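You operate a simulated robot arm through the tools that you are given. There is no shell and no other tool. Be economical: measure what you need, move in short steps, check, and stop when the job is done.

You are at the controls of a simulated robot arm. One attempt, no reset.

TASK
Fetch the steel bracket labelled "lamp" from the machine end of the tool bench and set it on the top of the tool bench under the pegs. Take the blue t key and put it on the steel bench top beside the vise. Put the blue cap on the machine end of the tool bench away on the left side of the unit two table. Close the tool bench door. Press the number one vent button three times. Do these in any order.

Only the result counts: the job must be done as asked and must still hold three seconds after the hand-in. Knocking over, shifting, dropping, spilling or breaking anything else fails it. A push-on lid holds only when it is set on centred and level and pressed home; a screw cap is set on level and turned clockwise until tight.

THE ROBOT
A 5-joint arm with a two-finger parallel gripper on a trunk, on a base that drives. Base frame: it is fixed to the floor where the robot stands at the start and does not move with it; the origin is under the middle of the robot, x ahead of it, y to its left, z up. Readings come in m, degrees, newtons and seconds.
It reaches about 1.134 m from its shoulder. Its first joint turns from -149.0 to 149.0 degrees. Places, roughly: blue cap (5x5x3 cm) [1, 0.3, 0.9]; blue t key (10x4x12 cm) [0.8, 0.3, 0.9]; left side of the unit two table (25x29 cm) [-9.82, -5.98, 0.72]; number one vent button [-9.1, 3.1, 0.9]; steel bench top beside the vise [-2.8, 1, 0.8]; steel bracket [0.75, -0.25, 0.75]; tool bench door [0.4, 0.9, 0.4]; top of the tool bench under the pegs [0.9, 1.5, 0.8]. Payload 1.57 kg.
Tool frame: the origin (TCP) lies between the finger pads and is the grasp point; the fingertips stand 0.03 m ahead of it; z points along the fingers, y is the line along which they close. The gripper opens to 0.11 m. The fingers are 0.024 m wide and 0.012 m thick; the gripper's body (0.048 by 0.112 m) begins 0.078 m behind the TCP.
Orientation is that of the tool frame in the base frame, as a unit quaternion [x, y, z, w]. With the fingers straight down and closing along the base's y, the tool's x points along the base's -x, its y along +y and its z along -z.

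THE INTERFACE
- The arm moves only by the tool move_arm. Its argument "targets" is a list of rows, each a list of 7 numbers: the shift along the base's x, y, z in m, then the turn, a rotation vector about the base's x, y, z in degrees, then the finger opening in m, from 0 to 0.11. In form: [[tx, ty, tz, rx, ry, rz, claw], ...]. A call has 1 to 8 rows; each row is the pose to reach, as a shift and turn from the pose commanded when the call began. Each row takes 0.2 s and may step no farther than 0.05 m and 8.6 degrees from the row before; otherwise, or with a gripper value out of range, the whole call is refused. Where a pose cannot be reached the arm comes as near as it can. A force on the tool above 40 N (or 10 N above the force at the start of the call, whichever is more), or a blocked arm, ends the call early, and 0.2 s more pass. The fingers move at their own pace (about 0.072 m/s each) and stop on an object; they squeeze with about 26 N. The grip force told is the motor's: it shows also when the fingers shut on nothing. Time passes only in rows, and 0.2 s behind the last, so rows that repeat a pose let the fingers close. The reply holds the time, the measured pose of the TCP, the force on the tool along the base axes, the opening and the grip force, in the units named above and with some noise, with the torque about the TCP (base axes, N m) and any sound that the robot's microphone picked up, and new pictures: "views" is both (left out), scene, wrist or none.
- Cameras (640 x 400 px; columns grow to the right, rows downward): "scene" is now at [0.0194, 0.2155, 1.8507]; the picture's right is [0.40, -0.92, 0.00], its down [-0.77, -0.33, -0.54] and it looks along [0.50, 0.22, -0.84] (base axes); focal length 294 px, centre (320, 200). "wrist" rides on the gripper at [0.07, 0.016, -0.141] in the tool frame; the picture's right is [-0.23, 0.97, 0.00], its down [-0.86, -0.20, -0.48] and it looks along [-0.47, -0.11, 0.88] (tool axes); focal length 222 px, centre (320, 200).
- slide_trunk(by): slides the trunk up (or, below 0, down) by that many m; the arm and the scene camera ride with it, the base frame stays. It gives what a move gives, with no picture.
- steer(legs): drives the robot by 1 to 6 legs, each [ahead, turn to the left] in m and degrees, along the robot's own axes; the way and the turn of a leg run together, so that a leg with both is an arc; at most 1.5 m and 180 degrees a leg. The arm and the cameras ride along, it lands a little off, and it stops where it bumps. It gives what a move gives, and a new picture of the scene camera.
- pan_tilt(pan, tilt): turns the head with the scene camera to pan (to the left, within 155 degrees either way) and tilt (down, from -29 to 69), counted from straight ahead of the robot. It gives what a move gives, and a new picture of the scene camera.
- point_at(camera, pixels): for up to 12 pixels [column, row] of the newest picture of that camera ("zoom" is the newest enlarged one), the place [x, y, z] in the base frame of the surface seen there, good to about 0.003 m. It takes no simulated time.
- inspect(camera, box): a new picture of the part [left, top, right, bottom] of that camera's present view, enlarged. It takes no simulated time.
- job_done(): hands the job in; it is judged then, once.

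Go step by step. Measure first, check grasps and placings, and put right what went wrong. The budget is 110 turns and 260 pictures, counting those below and the enlarged ones. Unless the task says otherwise, let go and move clear before handing in, and close with one line.

The tools are called as a command line: name --pt "numbers of a row" for each row, then --argument value for the rest, lists and objects as JSON in quotes. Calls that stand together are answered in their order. move_arm: Moves the arm, as the interface text tells. Its arguments: {"type":"object","properties":{"targets":{"type":"array","items":{"type":"array","items":{"type":"number"}}},"views":{"type":"string","enum":["both","scene","wrist","none"]}},"required":["targets"]} The other tools are called the same way: slide_trunk (by) slides the trunk up or down; steer (legs) drives the base; pan_tilt (pan, tilt) turns the head that bears the scene camera; point_at (camera, pixels) gives the place of the surface under pixels of a picture; inspect (camera, box) takes an enlarged picture of a part of a camera's view; job_done () hands the job in.

At the start:

```text
time: 0.0
eef_pos: [0.316, 0.5161, 1.1507]
ee_rot: [0.005, 1.0, 0.0, 0.0]
force: [0.7, 0.8, 0.7]
ft_torque: [0.0, 0.01, 0.05]
width: 0.1102
finger_force: 0.0
trunk travel left (down, up): [-0.884, 0.086]
robot x, y, heading: [0.0005, 0.0148, 0.4]
head pan, tilt: [23.3, 57.0]
```

scene: 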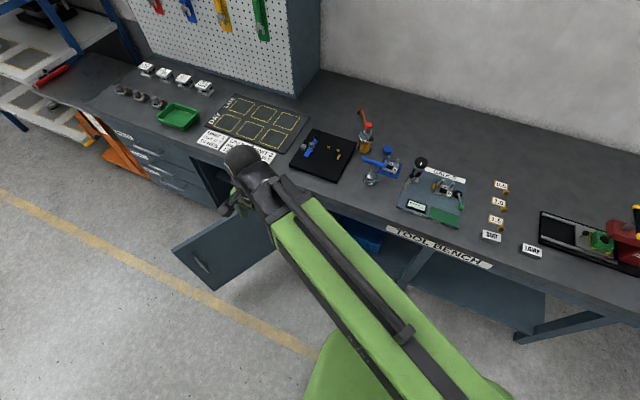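
wrist: 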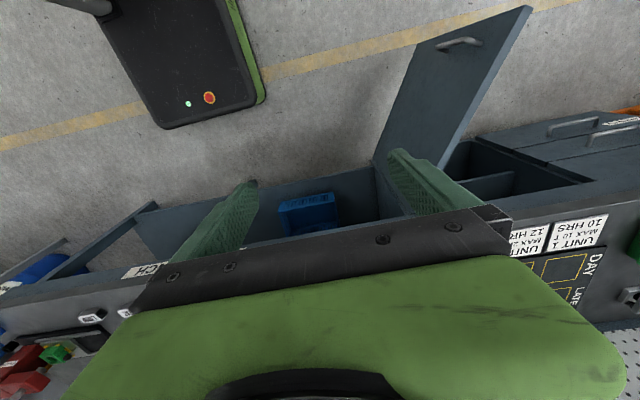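

The scene shows the bench with the pegboard, a black tray around (325,155), blue items around (380,165), and labelled cards at right (490,237) and (532,250). I'll zoom in on these.

inspect --camera "scene" --box '[460, 160, 640, 280]'

inspect --camera "scene" --box '[280, 90, 480, 230]'

inspect --camera "scene" --box '[90, 40, 310, 190]'

```text
3.33 times, centred on (550, 220) of scene
```

zoom: 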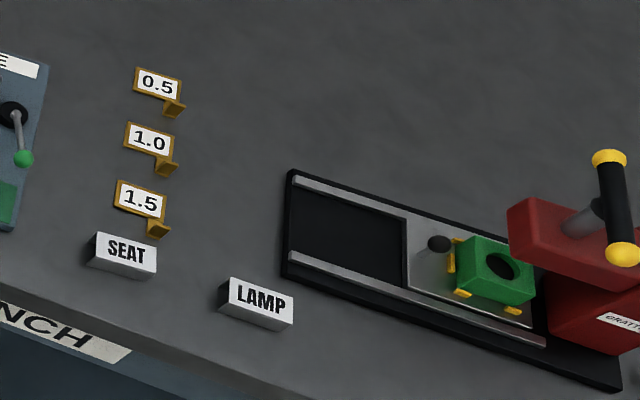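

```text
2.86 times, centred on (380, 160) of scene
```

zoom: 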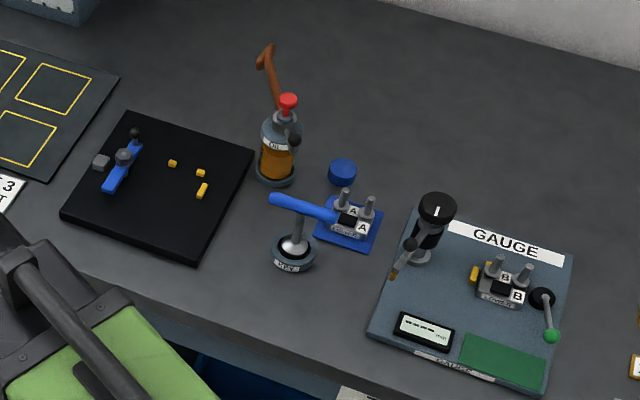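

```text
2.67 times, centred on (200, 115) of scene
```

zoom: 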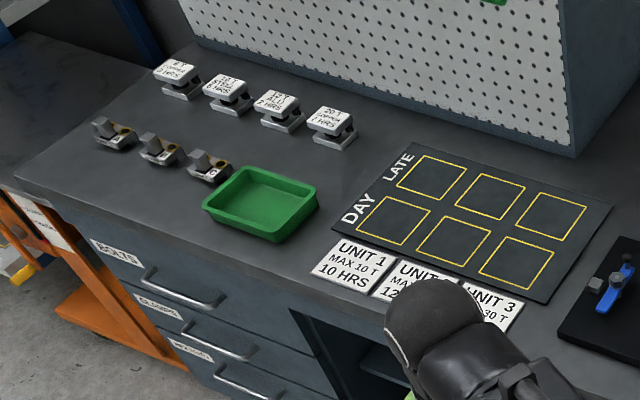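

The t key stands in a "KEY" stand, the cap is behind it, and the LAMP bracket is at the right. I'll measure these.

point_at --camera "scene" --pixels '[[531, 247], [531, 254], [524, 246], [541, 250], [399, 150], [490, 233], [376, 161], [390, 166], [384, 176], [388, 151], [381, 184], [500, 280]]'

point_at --camera "scene" --pixels '[[292, 90], [140, 52], [200, 85], [178, 117], [220, 103], [240, 95], [200, 100], [232, 140], [160, 85], [213, 287], [237, 222], [180, 250]]'

inspect --camera "scene" --box '[355, 135, 415, 195]'

inspect --camera "scene" --box '[505, 230, 560, 265]'

```text
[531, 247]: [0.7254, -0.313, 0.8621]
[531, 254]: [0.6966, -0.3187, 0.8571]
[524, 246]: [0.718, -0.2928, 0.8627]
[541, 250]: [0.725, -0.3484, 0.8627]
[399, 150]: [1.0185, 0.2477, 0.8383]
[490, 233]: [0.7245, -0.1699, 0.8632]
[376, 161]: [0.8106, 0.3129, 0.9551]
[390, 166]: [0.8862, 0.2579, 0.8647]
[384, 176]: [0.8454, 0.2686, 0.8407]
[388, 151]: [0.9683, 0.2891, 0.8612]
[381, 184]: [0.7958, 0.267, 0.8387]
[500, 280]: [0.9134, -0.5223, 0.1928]
```

```text
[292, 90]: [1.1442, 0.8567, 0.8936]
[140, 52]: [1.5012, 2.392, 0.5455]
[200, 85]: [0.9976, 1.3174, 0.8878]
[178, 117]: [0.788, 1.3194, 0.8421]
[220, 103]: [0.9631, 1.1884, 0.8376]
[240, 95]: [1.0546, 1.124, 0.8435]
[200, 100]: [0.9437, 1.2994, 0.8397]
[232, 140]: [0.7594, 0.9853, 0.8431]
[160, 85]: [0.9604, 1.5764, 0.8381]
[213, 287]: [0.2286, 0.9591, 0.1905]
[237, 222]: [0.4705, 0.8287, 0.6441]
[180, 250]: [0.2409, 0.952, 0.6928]
```

```text
6.67 times, centred on (385, 165) of scene
```

zoom: 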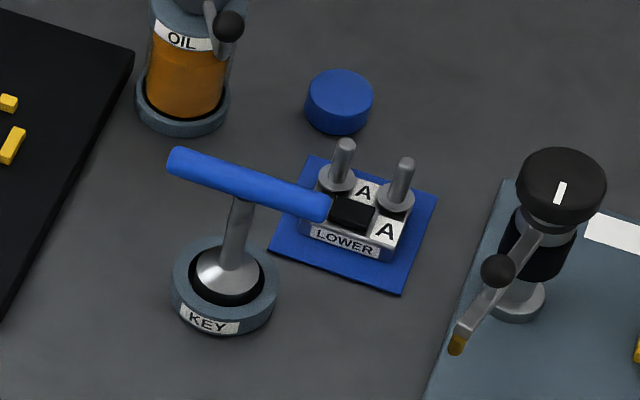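

```text
11.43 times, centred on (532, 248) of scene
```

zoom: 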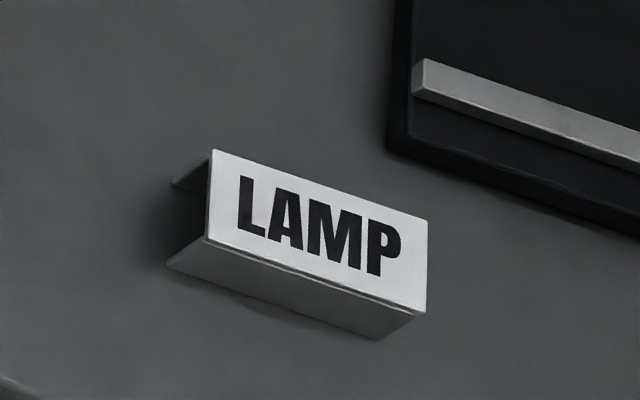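

The door's free end seems to be at about (0.23,0.95), with its handle near (200,262). I'll look at the door and the pegs area more closely.

pan_tilt --pan 60 --tilt 50

```text
time: 1.0
eef_pos: [0.3164, 0.5154, 1.1506]
ee_rot: [0.004, 1.0, 0.0, -0.001]
force: [-0.4, -0.2, -0.2]
ft_torque: [-0.01, -0.01, 0.03]
width: 0.1097
finger_force: 0.0
trunk travel left (down, up): [-0.884, 0.086]
robot x, y, heading: [-0.0004, 0.0135, -0.2]
head pan, tilt: [60.0, 50.0]
```

scene: 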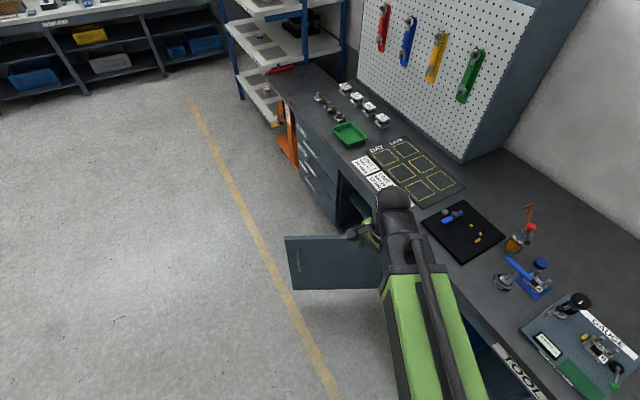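

The door's outer face and pull at (298,255) are visible here. I'll measure the door, the opening and the pegs area.

point_at --camera "scene" --pixels '[[287, 238], [294, 287], [355, 238], [340, 260], [300, 262], [375, 285], [345, 215], [345, 175], [336, 100], [310, 90], [349, 133], [368, 120]]'

inspect --camera "scene" --box '[260, 160, 420, 310]'

inspect --camera "scene" --box '[260, 60, 440, 180]'

```text
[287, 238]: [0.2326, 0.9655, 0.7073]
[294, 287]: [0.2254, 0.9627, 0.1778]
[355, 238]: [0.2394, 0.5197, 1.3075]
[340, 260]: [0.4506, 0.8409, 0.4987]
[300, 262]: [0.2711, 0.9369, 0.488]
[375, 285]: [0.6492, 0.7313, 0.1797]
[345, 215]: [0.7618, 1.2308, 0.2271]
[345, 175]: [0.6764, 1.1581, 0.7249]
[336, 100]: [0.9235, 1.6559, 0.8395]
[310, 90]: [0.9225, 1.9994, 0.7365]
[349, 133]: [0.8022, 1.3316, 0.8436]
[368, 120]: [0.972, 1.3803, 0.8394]
```

```text
2.67 times, centred on (340, 235) of scene
```

zoom: 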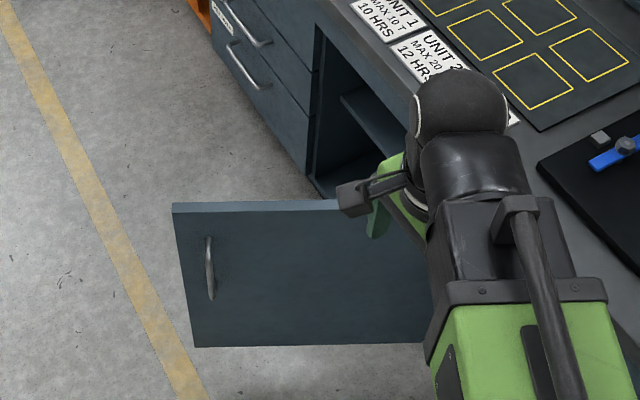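

```text
3.33 times, centred on (350, 120) of scene
```

zoom: 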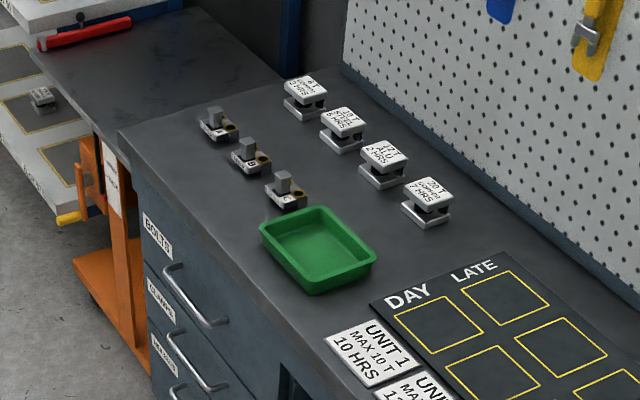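

The door is hinged near (0.67,0.72) with its free end at (0.23,0.96), so an outward radial push from about (0,0.35) will close it. I'll drive there first.

steer --legs '[[0, 90], [0.35, 0], [0, -98]]'

```text
time: 11.2
eef_pos: [0.3807, 0.8254, 1.1524]
ee_rot: [0.063, 0.998, 0.001, -0.001]
force: [-0.3, -1.3, 0.0]
ft_torque: [0.02, 0.06, 0.05]
width: 0.1105
finger_force: 0.0
trunk travel left (down, up): [-0.884, 0.086]
robot x, y, heading: [0.0001, 0.3562, -6.4]
head pan, tilt: [60.0, 50.0]
```

scene: 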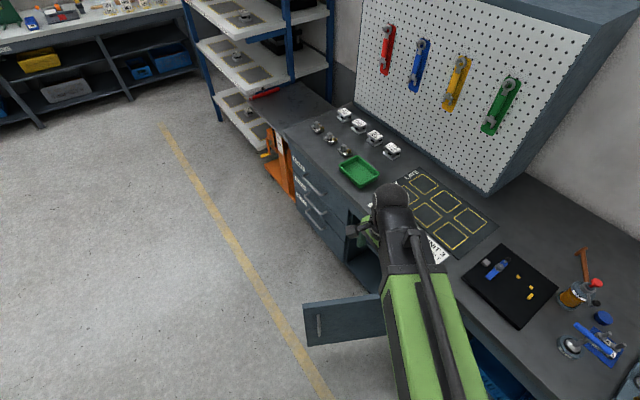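

The TCP is at (0.38,0.825), just above the door. I'll pull back a little, tilt the tool 60° outward with the fingers shut, then lower the trunk.

move_arm --pt "-0.01 -0.01 0 5.8 -4.7 0 0" --pt "-0.02 -0.02 0 11.6 -9.4 0 0" --pt "-0.03 -0.03 0 17.4 -14.2 0 0" --pt "-0.035 -0.04 0 23.3 -18.9 0 0" --pt "-0.04 -0.05 0 29.1 -23.6 0 0" --pt "-0.05 -0.06 0 35 -28.4 0 0" --pt "-0.06 -0.07 0 40.8 -33.1 0 0" --pt "-0.065 -0.08 0 46.6 -37.8 0 0" --views "none"

slide_trunk --by -0.6

pan_tilt --pan 65 --tilt 55

```text
time: 12.9
eef_pos: [0.4271, 0.9794, 1.2678]
ee_rot: [0.055, 0.867, 0.404, 0.288]
force: [-0.2, 0.0, 0.5]
ft_torque: [-0.01, -0.01, 0.0]
width: 0.0002
finger_force: 20.7
out of reach, approached as far as the arm can: row 2, 3, 4, 5, 6, 7, 8
trunk travel left (down, up): [-0.884, 0.086]
robot x, y, heading: [0.0049, 0.3579, -6.6]
head pan, tilt: [60.0, 50.0]
```

```text
refused: -0.6 is not a number from -0.4 to 0.4
```

```text
time: 13.6
eef_pos: [0.4261, 0.9779, 1.2681]
ee_rot: [0.056, 0.867, 0.403, 0.287]
force: [-0.3, -0.4, 0.7]
ft_torque: [0.02, -0.01, -0.02]
width: 0.0
finger_force: 21.9
trunk travel left (down, up): [-0.884, 0.086]
robot x, y, heading: [0.0066, 0.3608, -6.5]
head pan, tilt: [65.0, 55.0]
```

scene: 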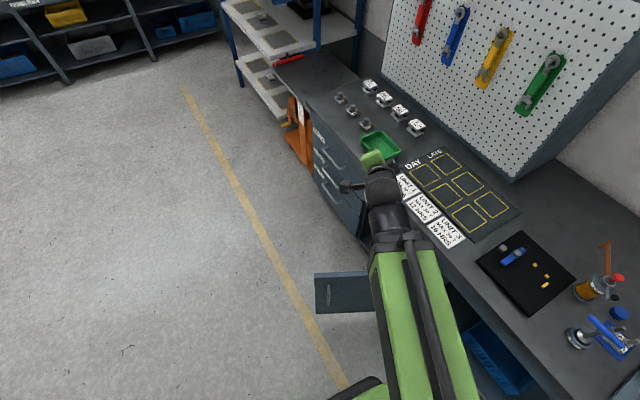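

The arm cannot fold that close: it went out to r≈0.75 from the base axis. I'll back the base about 0.27 m along −y so that this posture falls just in front of the door, then lower the trunk.

steer --legs '[[0, 96], [-0.27, 0], [0, -95]]'

slide_trunk --by -0.4

slide_trunk --by -0.3

pan_tilt --pan 60 --tilt 40

```text
time: 23.6
eef_pos: [0.4231, 0.7012, 1.2668]
ee_rot: [0.058, 0.867, 0.402, 0.288]
force: [0.0, -0.1, -0.3]
ft_torque: [0.05, 0.0, 0.06]
width: 0.0002
finger_force: 21.4
trunk travel left (down, up): [-0.884, 0.086]
robot x, y, heading: [-0.0025, 0.0851, -6.2]
head pan, tilt: [65.0, 55.0]
```

scene: 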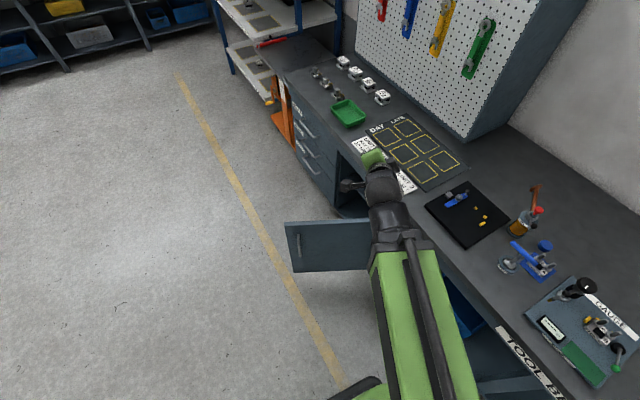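

```text
time: 27.4
eef_pos: [0.4216, 0.7039, 0.8679]
ee_rot: [0.057, 0.867, 0.403, 0.288]
force: [-0.8, 0.0, -0.5]
ft_torque: [-0.01, 0.03, -0.02]
width: 0.0003
finger_force: 21.2
trunk travel left (down, up): [-0.484, 0.486]
robot x, y, heading: [-0.0031, 0.0846, -6.3]
head pan, tilt: [65.0, 55.0]
```

```text
time: 30.4
eef_pos: [0.4217, 0.7033, 0.5683]
ee_rot: [0.058, 0.867, 0.403, 0.289]
force: [0.5, 0.0, -1.1]
ft_torque: [-0.04, 0.0, -0.03]
width: 0.0
finger_force: 20.7
trunk travel left (down, up): [-0.184, 0.786]
robot x, y, heading: [-0.0041, 0.0836, -6.6]
head pan, tilt: [65.0, 55.0]
```

```text
time: 31.2
eef_pos: [0.4212, 0.7037, 0.5677]
ee_rot: [0.058, 0.867, 0.403, 0.288]
force: [0.8, 0.4, 1.2]
ft_torque: [-0.02, 0.01, -0.02]
width: 0.0
finger_force: 21.2
trunk travel left (down, up): [-0.184, 0.786]
robot x, y, heading: [-0.0038, 0.0884, -6.5]
head pan, tilt: [60.0, 40.0]
```

scene: 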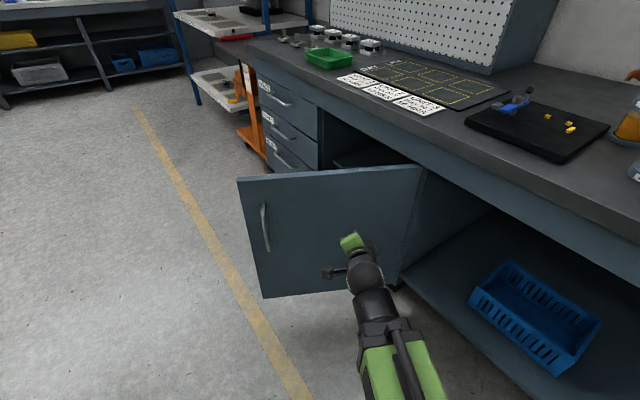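

The tip is right in front of the door's outer face, at (350,240) in the picture. I'll push along the radial direction.

move_arm --pt "0.02 0.03 0 0 0 0 0" --pt "0.04 0.06 0 0 0 0 0" --pt "0.06 0.09 0 0 0 0 0" --pt "0.08 0.12 0 0 0 0 0" --pt "0.1 0.15 0 0 0 0 0" --views "scene"

```text
time: 32.4
eef_pos: [0.5182, 0.8541, 0.5684]
ee_rot: [0.058, 0.867, 0.403, 0.289]
force: [-0.2, -0.6, -0.6]
ft_torque: [0.01, 0.04, 0.0]
width: 0.0002
finger_force: 21.4
trunk travel left (down, up): [-0.184, 0.786]
robot x, y, heading: [-0.0075, 0.0807, -6.2]
head pan, tilt: [60.0, 40.0]
```

scene: 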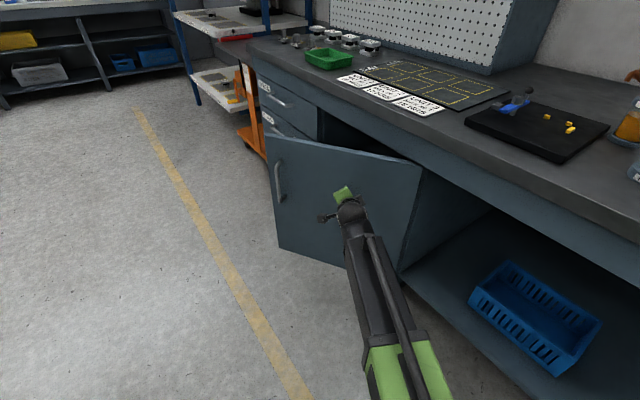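

The door is swinging shut under the tip. I'll keep pushing, curving toward +x.

move_arm --pt "0.02 0.03 0 0 0 0 0" --pt "0.04 0.055 0 0 0 0 0" --pt "0.06 0.075 0 0 0 0 0" --pt "0.08 0.09 0 0 0 0 0" --pt "0.1 0.1 0 0 0 0 0" --pt "0.12 0.105 0 0 0 0 0" --pt "0.14 0.11 0 0 0 0 0" --views "scene"

```text
time: 34.0
eef_pos: [0.6516, 0.961, 0.5643]
ee_rot: [0.058, 0.869, 0.4, 0.284]
force: [-5.3, -1.5, 0.9]
ft_torque: [-0.01, 0.06, 0.01]
width: 0.0
finger_force: 21.8
trunk travel left (down, up): [-0.184, 0.786]
robot x, y, heading: [-0.0065, 0.0802, -6.3]
head pan, tilt: [60.0, 40.0]
stopped in row 7: the force on the tool passed its limit at 60 N (the readings are from after the stop); the commanded pose is now the measured one
```

scene: 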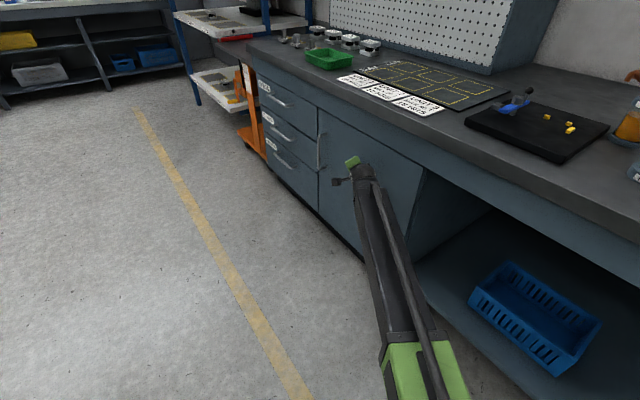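

The door looks closed, with the push stopped by a 60 N reaction. I'll retreat and check it.

move_arm --pt "-0.03 -0.03 0 0 0 0 0" --pt "-0.06 -0.06 0 0 0 0 0" --pt "-0.09 -0.1 0 0 0 0 0" --pt "-0.11 -0.14 0 0 0 0 0" --pt "-0.13 -0.18 0 0 0 0 0" --pt "-0.15 -0.22 0 0 0 0 0" --pt "-0.17 -0.25 0 0 0 0 0" --views "scene"

inspect --camera "scene" --box '[240, 80, 460, 280]'

point_at --camera "scene" --pixels '[[326, 118], [330, 180], [380, 150], [415, 180], [300, 130], [375, 200]]'

```text
time: 35.6
eef_pos: [0.4808, 0.7113, 0.5659]
ee_rot: [0.058, 0.869, 0.401, 0.284]
force: [-0.6, 0.7, -1.5]
ft_torque: [0.03, 0.0, 0.02]
width: 0.0001
finger_force: 21.1
trunk travel left (down, up): [-0.184, 0.786]
robot x, y, heading: [-0.0058, 0.0815, -6.3]
head pan, tilt: [60.0, 40.0]
```

scene: 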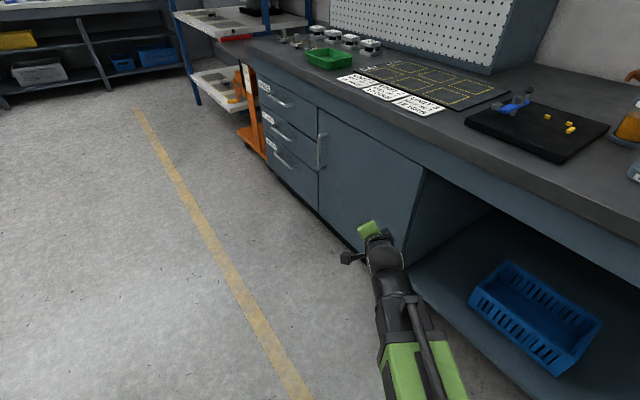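

```text
2.00 times, centred on (350, 180) of scene
```

zoom: 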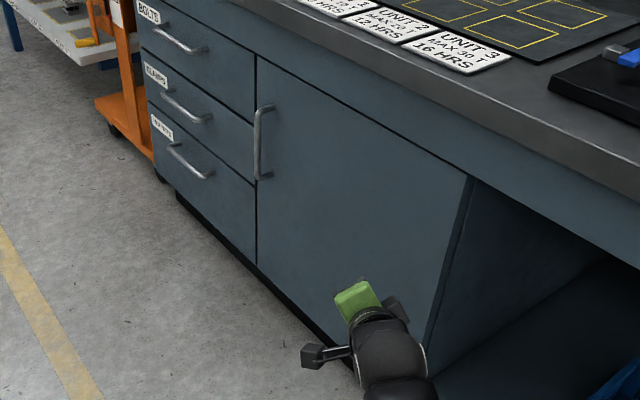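

```text
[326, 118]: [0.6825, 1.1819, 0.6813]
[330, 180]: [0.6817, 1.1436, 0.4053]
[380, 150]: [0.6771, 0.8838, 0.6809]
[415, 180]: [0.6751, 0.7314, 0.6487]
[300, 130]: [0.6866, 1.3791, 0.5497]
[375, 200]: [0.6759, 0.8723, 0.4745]
```

The door sits flush with the drawers (x≈0.68). Next is the LAMP bracket: I'll raise the trunk, set the tool upright with the fingers open, and turn the base right by 84° so the gripper closes across the bracket.

slide_trunk --by 0.4

slide_trunk --by 0.3

move_arm --pt "0 0 0 -5.7 4.65 0 0.08" --pt "0 0 0 -11.4 9.3 0 0.08" --pt "0 0 0 -17.1 14 0 0.08" --pt "0 0 0 -22.8 18.6 0 0.08" --pt "0 0 0 -28.6 23.2 0 0.08" --pt "0 0 0 -34.3 27.9 0 0.08" --pt "0 0 0 -40 32.5 0 0.08" --pt "0 0 0 -45.7 37.2 0 0.08" --views "none"

steer --legs '[[0, -84]]'

inspect --camera "wrist" --box '[0, 0, 640, 400]'

```text
time: 39.4
eef_pos: [0.482, 0.7123, 0.9657]
ee_rot: [0.057, 0.869, 0.4, 0.285]
force: [-0.3, -0.8, 0.3]
ft_torque: [0.01, 0.03, 0.01]
width: 0.0002
finger_force: 21.4
trunk travel left (down, up): [-0.584, 0.386]
robot x, y, heading: [-0.0068, 0.0851, -6.2]
head pan, tilt: [60.0, 40.0]
```

```text
time: 42.4
eef_pos: [0.4822, 0.7119, 1.2653]
ee_rot: [0.058, 0.869, 0.4, 0.284]
force: [-0.5, -0.1, 0.1]
ft_torque: [-0.01, 0.02, 0.0]
width: 0.0001
finger_force: 21.7
trunk travel left (down, up): [-0.884, 0.086]
robot x, y, heading: [-0.0041, 0.0846, -6.3]
head pan, tilt: [60.0, 40.0]
```

```text
time: 44.2
eef_pos: [0.4847, 0.7069, 1.1514]
ee_rot: [0.066, 0.998, -0.003, -0.001]
force: [0.2, -0.3, 0.2]
ft_torque: [0.0, -0.02, 0.0]
width: 0.08
finger_force: 0.0
out of reach, approached as far as the arm can: row 1, 2, 3, 4, 5, 6, 7, 8
trunk travel left (down, up): [-0.884, 0.086]
robot x, y, heading: [-0.009, 0.0874, -6.3]
head pan, tilt: [60.0, 40.0]
```

```text
time: 48.2
eef_pos: [0.6615, -0.3406, 1.1501]
ee_rot: [0.719, 0.695, -0.001, -0.001]
force: [0.1, 0.2, 0.1]
ft_torque: [0.0, 0.06, 0.01]
width: 0.0799
finger_force: 0.0
trunk travel left (down, up): [-0.884, 0.086]
robot x, y, heading: [-0.0484, 0.083, -90.5]
head pan, tilt: [60.0, 40.0]
```

scene: 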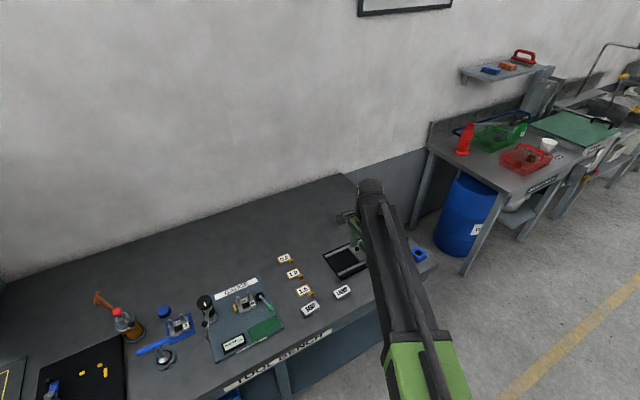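

```text
1.00 times, centred on (320, 200) of wrist (not enlarged: the box is as wide or as high as the picture)
```

zoom: 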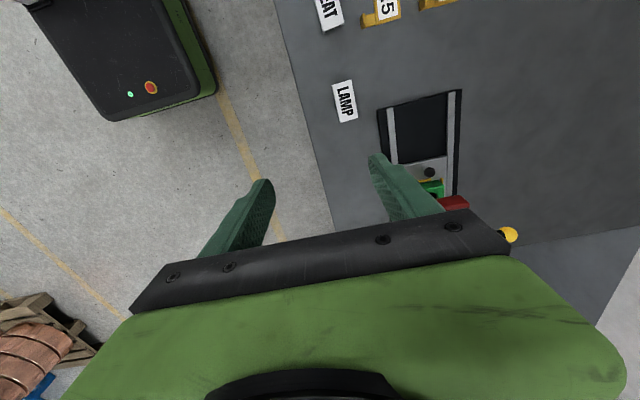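

The LAMP bracket shows at (345,102) in the wrist view. I'll measure its corners.

inspect --camera "wrist" --box '[310, 60, 390, 140]'

point_at --camera "wrist" --pixels '[[335, 84], [351, 82], [340, 119], [356, 117], [332, 86], [337, 122], [346, 102], [380, 115]]'

```text
5.00 times, centred on (350, 100) of wrist
```

zoom: 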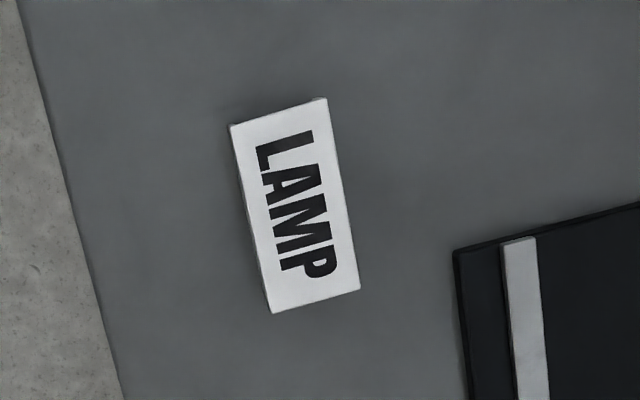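

```text
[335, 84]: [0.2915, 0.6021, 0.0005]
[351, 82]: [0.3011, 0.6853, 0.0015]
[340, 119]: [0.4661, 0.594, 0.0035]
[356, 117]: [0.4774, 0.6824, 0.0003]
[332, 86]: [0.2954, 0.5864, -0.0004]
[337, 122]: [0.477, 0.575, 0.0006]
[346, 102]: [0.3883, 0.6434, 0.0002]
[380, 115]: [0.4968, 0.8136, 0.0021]
```

point_at --camera "zoom" --pixels '[[233, 128], [322, 103], [272, 308], [356, 286], [295, 205], [150, 200], [460, 255]]'

```text
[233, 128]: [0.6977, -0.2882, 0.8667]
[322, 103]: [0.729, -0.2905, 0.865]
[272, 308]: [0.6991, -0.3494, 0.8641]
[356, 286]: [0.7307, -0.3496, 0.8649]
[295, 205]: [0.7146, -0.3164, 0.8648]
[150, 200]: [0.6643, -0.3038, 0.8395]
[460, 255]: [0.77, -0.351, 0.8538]
```

The bracket's centre is (0.714,-0.319), its top is at 0.865, it measures 3.2×6 cm, and it is aligned with the axes. I'll come down above it with a 0.055 opening.

move_arm --pt "0.025 0.01 0 0 0 2 0.055" --pt "0.0525 0.021 -0.03 0 0 2 0.055" --pt "0.0525 0.021 -0.08 0 0 2 0.055" --pt "0.0525 0.021 -0.13 0 0 2 0.055" --pt "0.0525 0.021 -0.18 0 0 2 0.055" --pt "0.0525 0.021 -0.22 0 0 2 0.055" --views "wrist"

```text
time: 49.6
eef_pos: [0.7058, -0.3173, 1.1507]
ee_rot: [0.707, 0.707, -0.001, -0.001]
force: [-0.7, 0.7, 0.0]
ft_torque: [-0.01, -0.01, 0.01]
width: 0.0549
finger_force: 0.0
out of reach, approached as far as the arm can: row 2, 3, 4, 5, 6
trunk travel left (down, up): [-0.884, 0.086]
robot x, y, heading: [-0.0476, 0.0865, -90.6]
head pan, tilt: [60.0, 40.0]
```

wrist: 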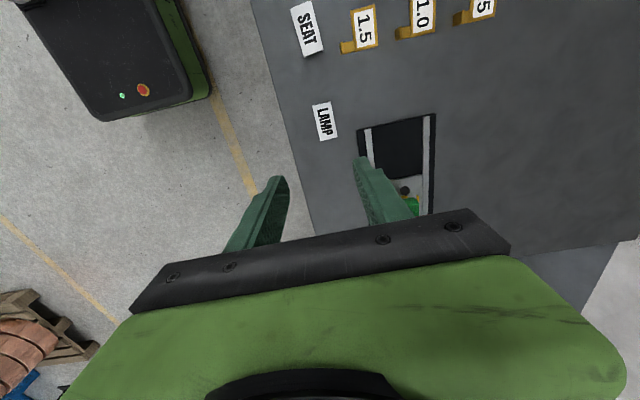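

The arm can't drop with the tool upright at this trunk height, so I'll lower with the trunk instead.

slide_trunk --by -0.2

move_arm --pt "0 0 0 0 0 0 0.055" --views "wrist"

```text
time: 51.8
eef_pos: [0.7057, -0.3171, 0.9508]
ee_rot: [0.707, 0.707, -0.001, 0.0]
force: [0.0, 0.3, -0.1]
ft_torque: [-0.04, -0.02, 0.03]
width: 0.0551
finger_force: 0.1
trunk travel left (down, up): [-0.684, 0.286]
robot x, y, heading: [-0.0456, 0.0854, -90.6]
head pan, tilt: [60.0, 40.0]
```

```text
time: 52.2
eef_pos: [0.7041, -0.3178, 0.9501]
ee_rot: [0.707, 0.707, 0.0, -0.001]
force: [-0.2, -0.2, -0.8]
ft_torque: [-0.03, 0.0, 0.02]
width: 0.0551
finger_force: 0.0
trunk travel left (down, up): [-0.684, 0.286]
robot x, y, heading: [-0.0448, 0.0854, -90.2]
head pan, tilt: [60.0, 40.0]
```

wrist: 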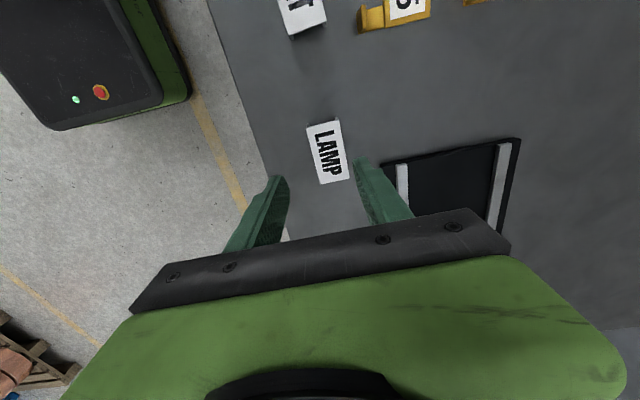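

The pose is synced at (0.704,-0.318,0.950). I'll centre over the bracket, then lower the trunk 0.073 m.

move_arm --pt "0.0095 -0.0015 0 0 0 0 0.055" --views "none"

slide_trunk --by -0.05

inspect --camera "wrist" --box '[200, 80, 440, 240]'

```text
time: 52.6
eef_pos: [0.7144, -0.3196, 0.9502]
ee_rot: [0.707, 0.707, 0.001, -0.001]
force: [-0.3, 0.3, 0.9]
ft_torque: [-0.03, -0.01, 0.0]
width: 0.0548
finger_force: 0.1
trunk travel left (down, up): [-0.684, 0.286]
robot x, y, heading: [-0.0439, 0.0875, -90.3]
head pan, tilt: [60.0, 40.0]
```

```text
time: 53.5
eef_pos: [0.7145, -0.3205, 0.9018]
ee_rot: [0.707, 0.707, -0.001, -0.001]
force: [0.2, 0.7, -0.3]
ft_torque: [-0.03, 0.0, 0.0]
width: 0.0551
finger_force: 0.1
trunk travel left (down, up): [-0.634, 0.336]
robot x, y, heading: [-0.0455, 0.0869, -90.5]
head pan, tilt: [60.0, 40.0]
```

```text
2.50 times, centred on (320, 160) of wrist
```

zoom: 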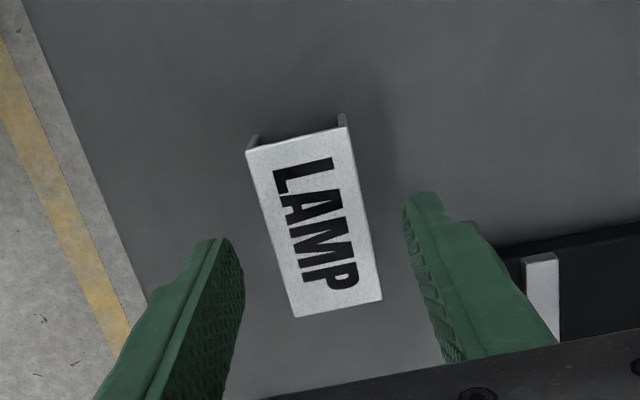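

The fingers straddle the bracket. I'll lower 0.027 m, close, and lift with the trunk.

slide_trunk --by -0.027

move_arm --pt "0 0 0 0 0 0 0.03" --pt "0 0 0 0 0 0 0.02" --pt "0 0 0 0 0 0 0.02" --pt "0 0 0 0 0 0 0.02" --views "none"

slide_trunk --by 0.2

inspect --camera "wrist" --box '[200, 80, 440, 240]'

```text
time: 54.2
eef_pos: [0.7143, -0.3194, 0.8736]
ee_rot: [0.707, 0.707, -0.001, 0.0]
force: [0.4, -0.6, -0.6]
ft_torque: [-0.02, -0.02, 0.0]
width: 0.0548
finger_force: 0.0
trunk travel left (down, up): [-0.607, 0.363]
robot x, y, heading: [-0.0482, 0.0878, -90.6]
head pan, tilt: [60.0, 40.0]
```

```text
time: 55.2
eef_pos: [0.714, -0.3186, 0.8741]
ee_rot: [0.707, 0.707, -0.001, -0.001]
force: [-0.3, -1.0, 0.5]
ft_torque: [-0.03, 0.0, 0.03]
width: 0.0332
finger_force: 26.5
trunk travel left (down, up): [-0.607, 0.363]
robot x, y, heading: [-0.0526, 0.0837, -90.3]
head pan, tilt: [60.0, 40.0]
```

```text
time: 57.4
eef_pos: [0.714, -0.32, 1.0734]
ee_rot: [0.707, 0.707, -0.001, 0.0]
force: [-0.3, -0.4, -1.4]
ft_torque: [-0.01, 0.02, 0.03]
width: 0.0335
finger_force: 25.9
trunk travel left (down, up): [-0.807, 0.163]
robot x, y, heading: [-0.047, 0.0869, -90.1]
head pan, tilt: [60.0, 40.0]
```

```text
2.50 times, centred on (320, 160) of wrist
```

zoom: 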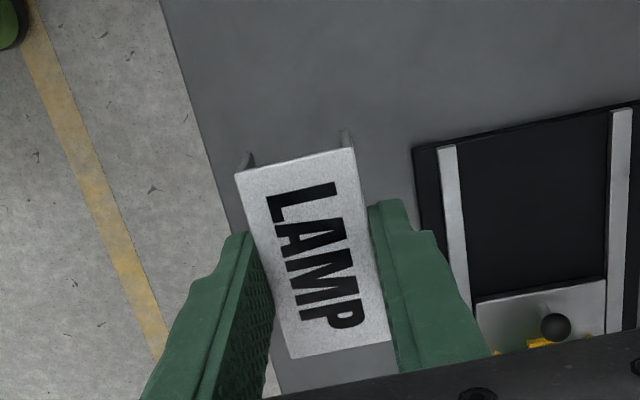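

The bracket is held (width 0.033). I'll raise a bit and reverse along the bench toward the pegs.

slide_trunk --by 0.1

steer --legs '[[-1.45, 0]]'

pan_tilt --pan 95 --tilt 50

```text
time: 58.7
eef_pos: [0.7147, -0.3195, 1.1739]
ee_rot: [0.707, 0.707, -0.001, 0.0]
force: [-0.2, 0.2, -1.1]
ft_torque: [0.0, 0.01, 0.0]
width: 0.0336
finger_force: 26.4
trunk travel left (down, up): [-0.907, 0.063]
robot x, y, heading: [-0.0494, 0.0861, -90.3]
head pan, tilt: [60.0, 40.0]
```

```text
time: 65.9
eef_pos: [0.7281, 1.1295, 1.174]
ee_rot: [0.709, 0.705, -0.001, -0.001]
force: [0.6, 0.6, 0.3]
ft_torque: [-0.02, 0.02, -0.01]
width: 0.0333
finger_force: 25.6
trunk travel left (down, up): [-0.907, 0.063]
robot x, y, heading: [-0.0288, 1.5372, -91.0]
head pan, tilt: [60.0, 40.0]
```

scene: 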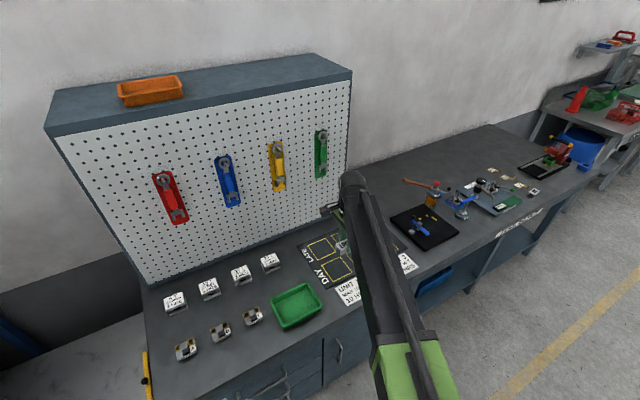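

```text
time: 67.0
eef_pos: [0.7282, 1.1275, 1.1738]
ee_rot: [0.71, 0.704, -0.001, 0.0]
force: [0.7, 0.4, -0.9]
ft_torque: [0.0, 0.02, 0.01]
width: 0.0333
finger_force: 25.6
trunk travel left (down, up): [-0.907, 0.063]
robot x, y, heading: [-0.0307, 1.5371, -90.8]
head pan, tilt: [95.0, 50.0]
```

scene: 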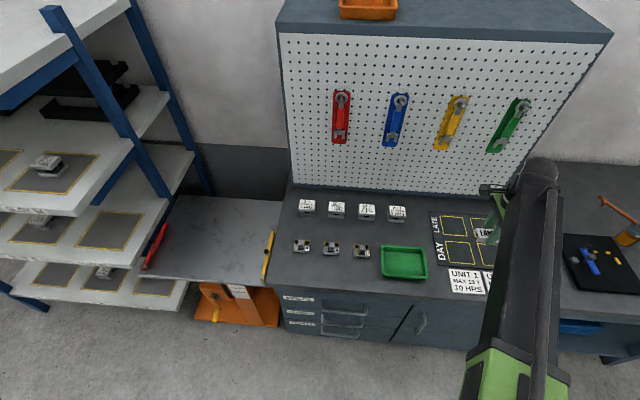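

point_at --camera "scene" --pixels '[[397, 225], [416, 215], [360, 228], [345, 230], [404, 238], [310, 275], [350, 275], [296, 228], [320, 228], [375, 228], [430, 215], [395, 208]]'

inspect --camera "scene" --box '[270, 170, 500, 330]'

```text
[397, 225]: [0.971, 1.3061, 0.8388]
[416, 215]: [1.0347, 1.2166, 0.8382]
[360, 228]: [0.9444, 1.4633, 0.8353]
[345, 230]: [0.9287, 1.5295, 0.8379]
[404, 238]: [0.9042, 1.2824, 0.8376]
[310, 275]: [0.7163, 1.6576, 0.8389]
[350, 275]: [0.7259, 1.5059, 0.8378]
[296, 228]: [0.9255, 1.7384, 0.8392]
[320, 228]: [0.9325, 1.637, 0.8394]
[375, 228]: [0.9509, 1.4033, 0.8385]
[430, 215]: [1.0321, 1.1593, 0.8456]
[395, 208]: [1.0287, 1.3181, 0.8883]
```

```text
2.50 times, centred on (385, 250) of scene
```

zoom: 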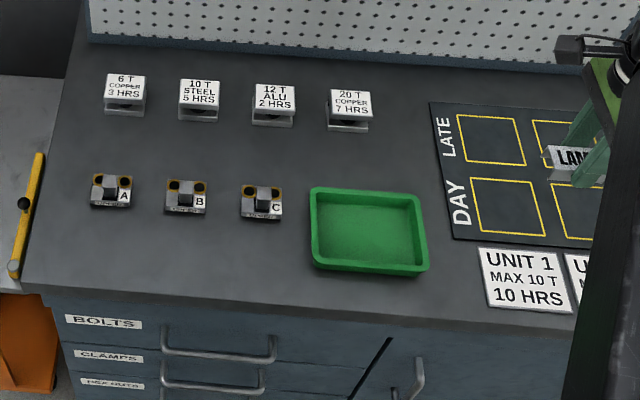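

A clear spot lies between the block row and the clamp row, about (0.932,1.37), with rows at x≈0.98 and 0.885. I'll move the arm over it.

move_arm --pt "0.03 0.035 0 0 0 0 0.02" --pt "0.06 0.07 0 0 0 0 0.02" --pt "0.09 0.105 0 0 0 0 0.02" --pt "0.12 0.14 0 0 0 0 0.02" --pt "0.15 0.175 0 0 0 0 0.02" --pt "0.18 0.21 0 0 0 0 0.02" --pt "0.204 0.242 0 0 0 0 0.02" --views "both"

```text
time: 68.5
eef_pos: [0.8583, 1.3758, 1.1731]
ee_rot: [0.71, 0.704, 0.0, 0.0]
force: [0.1, 0.2, -0.9]
ft_torque: [0.01, -0.04, 0.03]
width: 0.0338
finger_force: 25.7
out of reach, approached as far as the arm can: row 4, 5, 6, 7
trunk travel left (down, up): [-0.907, 0.063]
robot x, y, heading: [-0.0313, 1.537, -90.6]
head pan, tilt: [95.0, 50.0]
```

scene: 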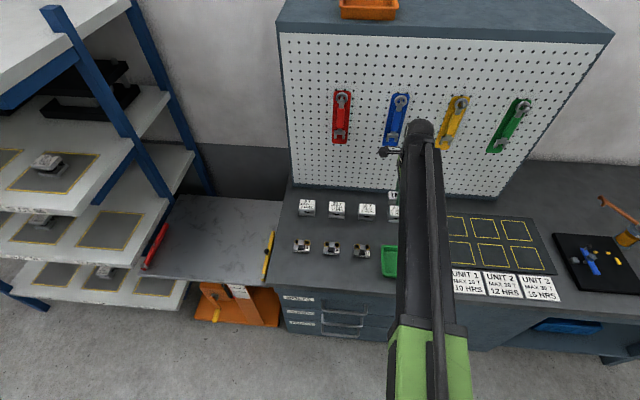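
wrist: 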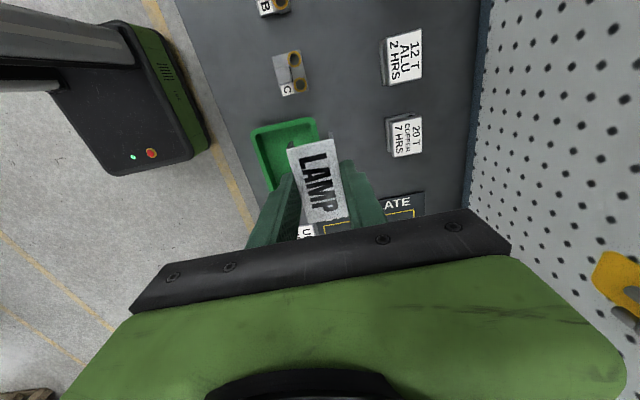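

The reach ran out at x=0.858 for this height. I'll try going lower with the arm while extending.

move_arm --pt "0.01 -0.001 -0.03 0 0 0 0.02" --pt "0.03 -0.003 -0.06 0 0 0 0.02" --pt "0.05 -0.005 -0.09 0 0 0 0.02" --pt "0.073 -0.006 -0.12 0 0 0 0.02" --views "wrist"

```text
time: 69.5
eef_pos: [0.8572, 1.3773, 1.1739]
ee_rot: [0.71, 0.704, 0.001, 0.0]
force: [0.2, 0.2, -0.3]
ft_torque: [0.01, -0.02, 0.0]
width: 0.0333
finger_force: 26.2
out of reach, approached as far as the arm can: row 1, 2, 3, 4
trunk travel left (down, up): [-0.907, 0.063]
robot x, y, heading: [-0.031, 1.5391, -90.9]
head pan, tilt: [95.0, 50.0]
```

wrist: 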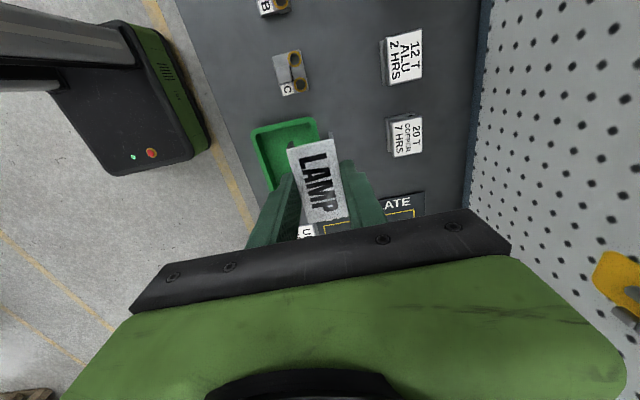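

Lower isn't available either, so I'll test extending while rising, since the trunk can lower afterwards.

move_arm --pt "0.0 0 0.03 0 0 0 0.02" --pt "0.02 -0.002 0.06 0 0 0 0.02" --pt "0.04 -0.004 0.09 0 0 0 0.02" --pt "0.073 -0.006 0.12 0 0 0 0.02" --views "none"

```text
time: 70.5
eef_pos: [0.8567, 1.3764, 1.1738]
ee_rot: [0.71, 0.705, -0.001, 0.0]
force: [-0.5, -0.8, -0.9]
ft_torque: [-0.02, -0.02, -0.02]
width: 0.0335
finger_force: 26.8
out of reach, approached as far as the arm can: row 1, 2, 3, 4
trunk travel left (down, up): [-0.907, 0.063]
robot x, y, heading: [-0.0297, 1.5386, -90.7]
head pan, tilt: [95.0, 50.0]
```

The arm is at its reach limit here, so I'll nudge the base about 0.085 m toward the bench with a turn, a short drive and a turn back.

steer --legs '[[0, 45], [0.13, 0], [0, -45]]'

```text
time: 76.0
eef_pos: [0.9471, 1.2835, 1.174]
ee_rot: [0.71, 0.705, -0.001, -0.001]
force: [0.5, 0.5, -1.8]
ft_torque: [-0.07, 0.03, -0.01]
width: 0.0332
finger_force: 25.9
trunk travel left (down, up): [-0.907, 0.063]
robot x, y, heading: [0.0605, 1.4482, -90.5]
head pan, tilt: [95.0, 50.0]
```

scene: 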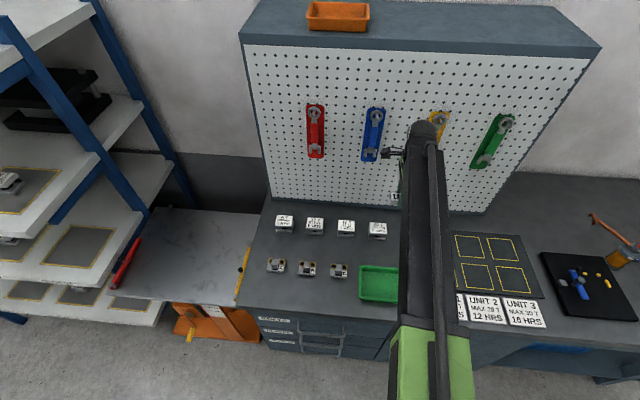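

Now I'll shift over the spot (0.932,1.37).

move_arm --pt "-0.01 0.03 0 0 0 0 0.02" --pt "-0.015 0.06 0 0 0 0 0.02" --pt "-0.015 0.087 0 0 0 0 0.02" --views "wrist"

point_at --camera "wrist" --pixels '[[270, 40], [320, 40], [290, 70], [330, 90], [272, 130], [340, 110], [360, 120], [300, 100]]'

```text
time: 76.8
eef_pos: [0.9333, 1.3708, 1.1742]
ee_rot: [0.71, 0.704, -0.002, 0.0]
force: [0.9, 0.2, -0.1]
ft_torque: [0.01, 0.03, 0.01]
width: 0.0337
finger_force: 25.6
trunk travel left (down, up): [-0.907, 0.063]
robot x, y, heading: [0.0607, 1.4499, -90.4]
head pan, tilt: [95.0, 50.0]
```

wrist: 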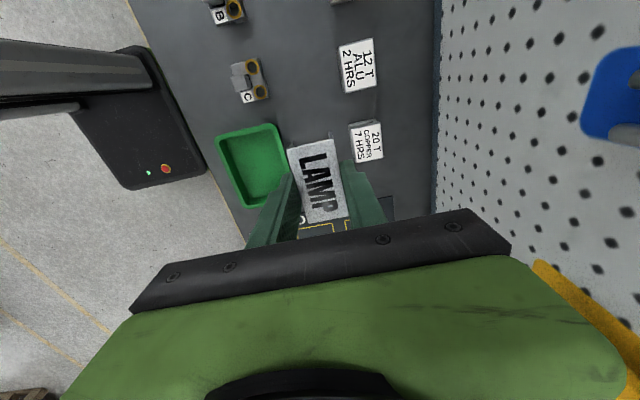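

```text
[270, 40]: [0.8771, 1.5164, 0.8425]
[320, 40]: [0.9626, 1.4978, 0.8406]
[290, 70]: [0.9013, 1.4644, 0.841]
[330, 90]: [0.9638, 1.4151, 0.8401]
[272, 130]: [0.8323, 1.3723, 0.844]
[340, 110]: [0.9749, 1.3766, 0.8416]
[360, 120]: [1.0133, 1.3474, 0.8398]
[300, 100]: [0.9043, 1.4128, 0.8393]
```

Neighbours are at x≲0.87 and ≳0.985 and the bracket is at 0.933, so it's clear. I'll lower the trunk.

slide_trunk --by -0.27

inspect --camera "wrist" --box '[160, 40, 480, 240]'

```text
time: 79.5
eef_pos: [0.933, 1.369, 0.9038]
ee_rot: [0.709, 0.705, -0.001, -0.001]
force: [-0.5, 0.5, -0.7]
ft_torque: [0.02, -0.02, -0.01]
width: 0.0336
finger_force: 26.3
trunk travel left (down, up): [-0.637, 0.333]
robot x, y, heading: [0.0616, 1.4462, -90.3]
head pan, tilt: [95.0, 50.0]
```

```text
2.00 times, centred on (320, 140) of wrist
```

zoom: 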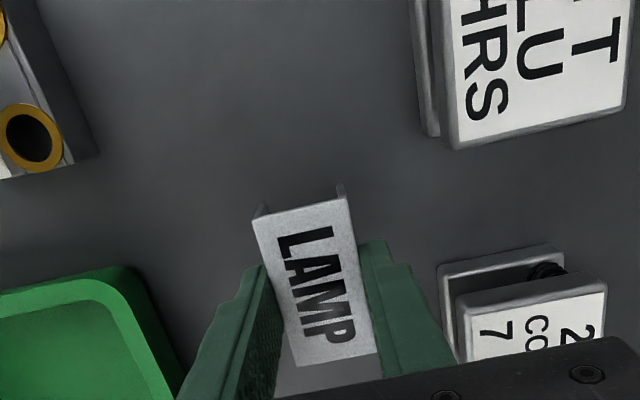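

Clear. I'll lower onto the bench, open, and rise.

slide_trunk --by -0.0285

move_arm --pt "0 0 0 0 0 0 0.04" --pt "0 0 0 0 0 0 0.052" --pt "0 0 0 0 0 0 0.052" --views "none"

slide_trunk --by 0.3

inspect --camera "wrist" --box '[160, 40, 480, 240]'

```text
time: 80.2
eef_pos: [0.9321, 1.3689, 0.8748]
ee_rot: [0.71, 0.704, -0.001, 0.0]
force: [-0.4, 0.1, 0.4]
ft_torque: [0.02, -0.01, 0.03]
width: 0.0337
finger_force: 26.0
trunk travel left (down, up): [-0.608, 0.362]
robot x, y, heading: [0.0625, 1.4462, -90.6]
head pan, tilt: [95.0, 50.0]
```

```text
time: 81.0
eef_pos: [0.9325, 1.3703, 0.8748]
ee_rot: [0.71, 0.705, 0.0, 0.0]
force: [-0.9, 0.7, -0.5]
ft_torque: [0.02, 0.02, 0.01]
width: 0.0521
finger_force: 0.0
trunk travel left (down, up): [-0.608, 0.362]
robot x, y, heading: [0.0621, 1.4463, -90.6]
head pan, tilt: [95.0, 50.0]
```

```text
time: 84.0
eef_pos: [0.9312, 1.3698, 1.1748]
ee_rot: [0.709, 0.705, 0.0, 0.0]
force: [0.0, -0.1, 0.0]
ft_torque: [0.01, -0.02, 0.02]
width: 0.0519
finger_force: 0.1
trunk travel left (down, up): [-0.908, 0.062]
robot x, y, heading: [0.0639, 1.4443, -90.2]
head pan, tilt: [95.0, 50.0]
```

```text
2.00 times, centred on (320, 140) of wrist
```

zoom: 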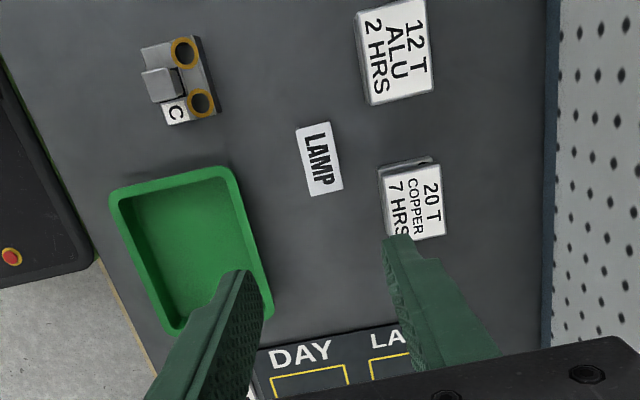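

The bracket is down on the bench, clear of its neighbours. Next is the blue key; I'll check the oil can's height before driving past it, and raise the trunk.

point_at --camera "scene" --pixels '[[594, 218], [605, 226], [622, 246], [615, 232]]'

slide_trunk --by 0.06

```text
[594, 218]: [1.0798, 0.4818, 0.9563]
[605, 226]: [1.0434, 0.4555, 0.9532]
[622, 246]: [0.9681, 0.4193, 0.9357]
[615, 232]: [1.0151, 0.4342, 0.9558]
```

```text
time: 85.0
eef_pos: [0.9327, 1.3712, 1.2352]
ee_rot: [0.709, 0.705, 0.0, 0.0]
force: [0.2, -0.6, -0.3]
ft_torque: [0.03, 0.02, -0.03]
width: 0.0521
finger_force: 0.1
trunk travel left (down, up): [-0.968, 0.002]
robot x, y, heading: [0.0639, 1.4415, -90.6]
head pan, tilt: [95.0, 50.0]
```

The can's top is under about 1.0 m, so it's clear. I'll drive ahead 1.05 m.

steer --legs '[[1.05, 0]]'

inspect --camera "wrist" --box '[0, 0, 640, 400]'

```text
time: 90.5
eef_pos: [0.9168, 0.3041, 1.2339]
ee_rot: [0.714, 0.7, -0.001, -0.002]
force: [0.2, -0.1, -0.5]
ft_torque: [0.02, -0.05, -0.02]
width: 0.0518
finger_force: 0.0
trunk travel left (down, up): [-0.968, 0.002]
robot x, y, heading: [0.0472, 0.3891, -91.1]
head pan, tilt: [95.0, 50.0]
```

scene: 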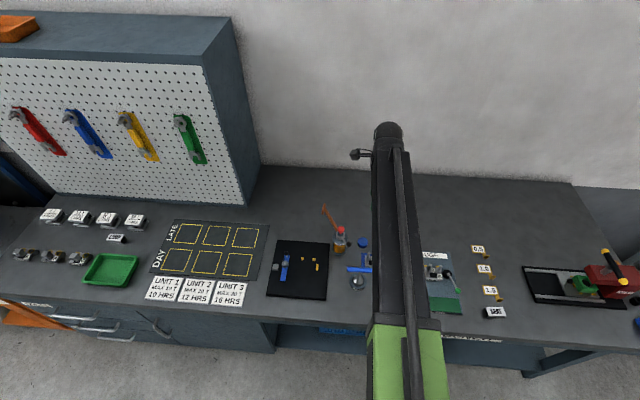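

```text
1.00 times, centred on (320, 200) of wrist (not enlarged: the box is as wide or as high as the picture)
```

zoom: 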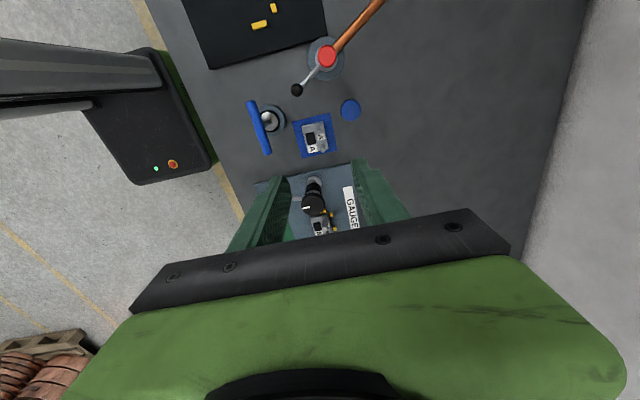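

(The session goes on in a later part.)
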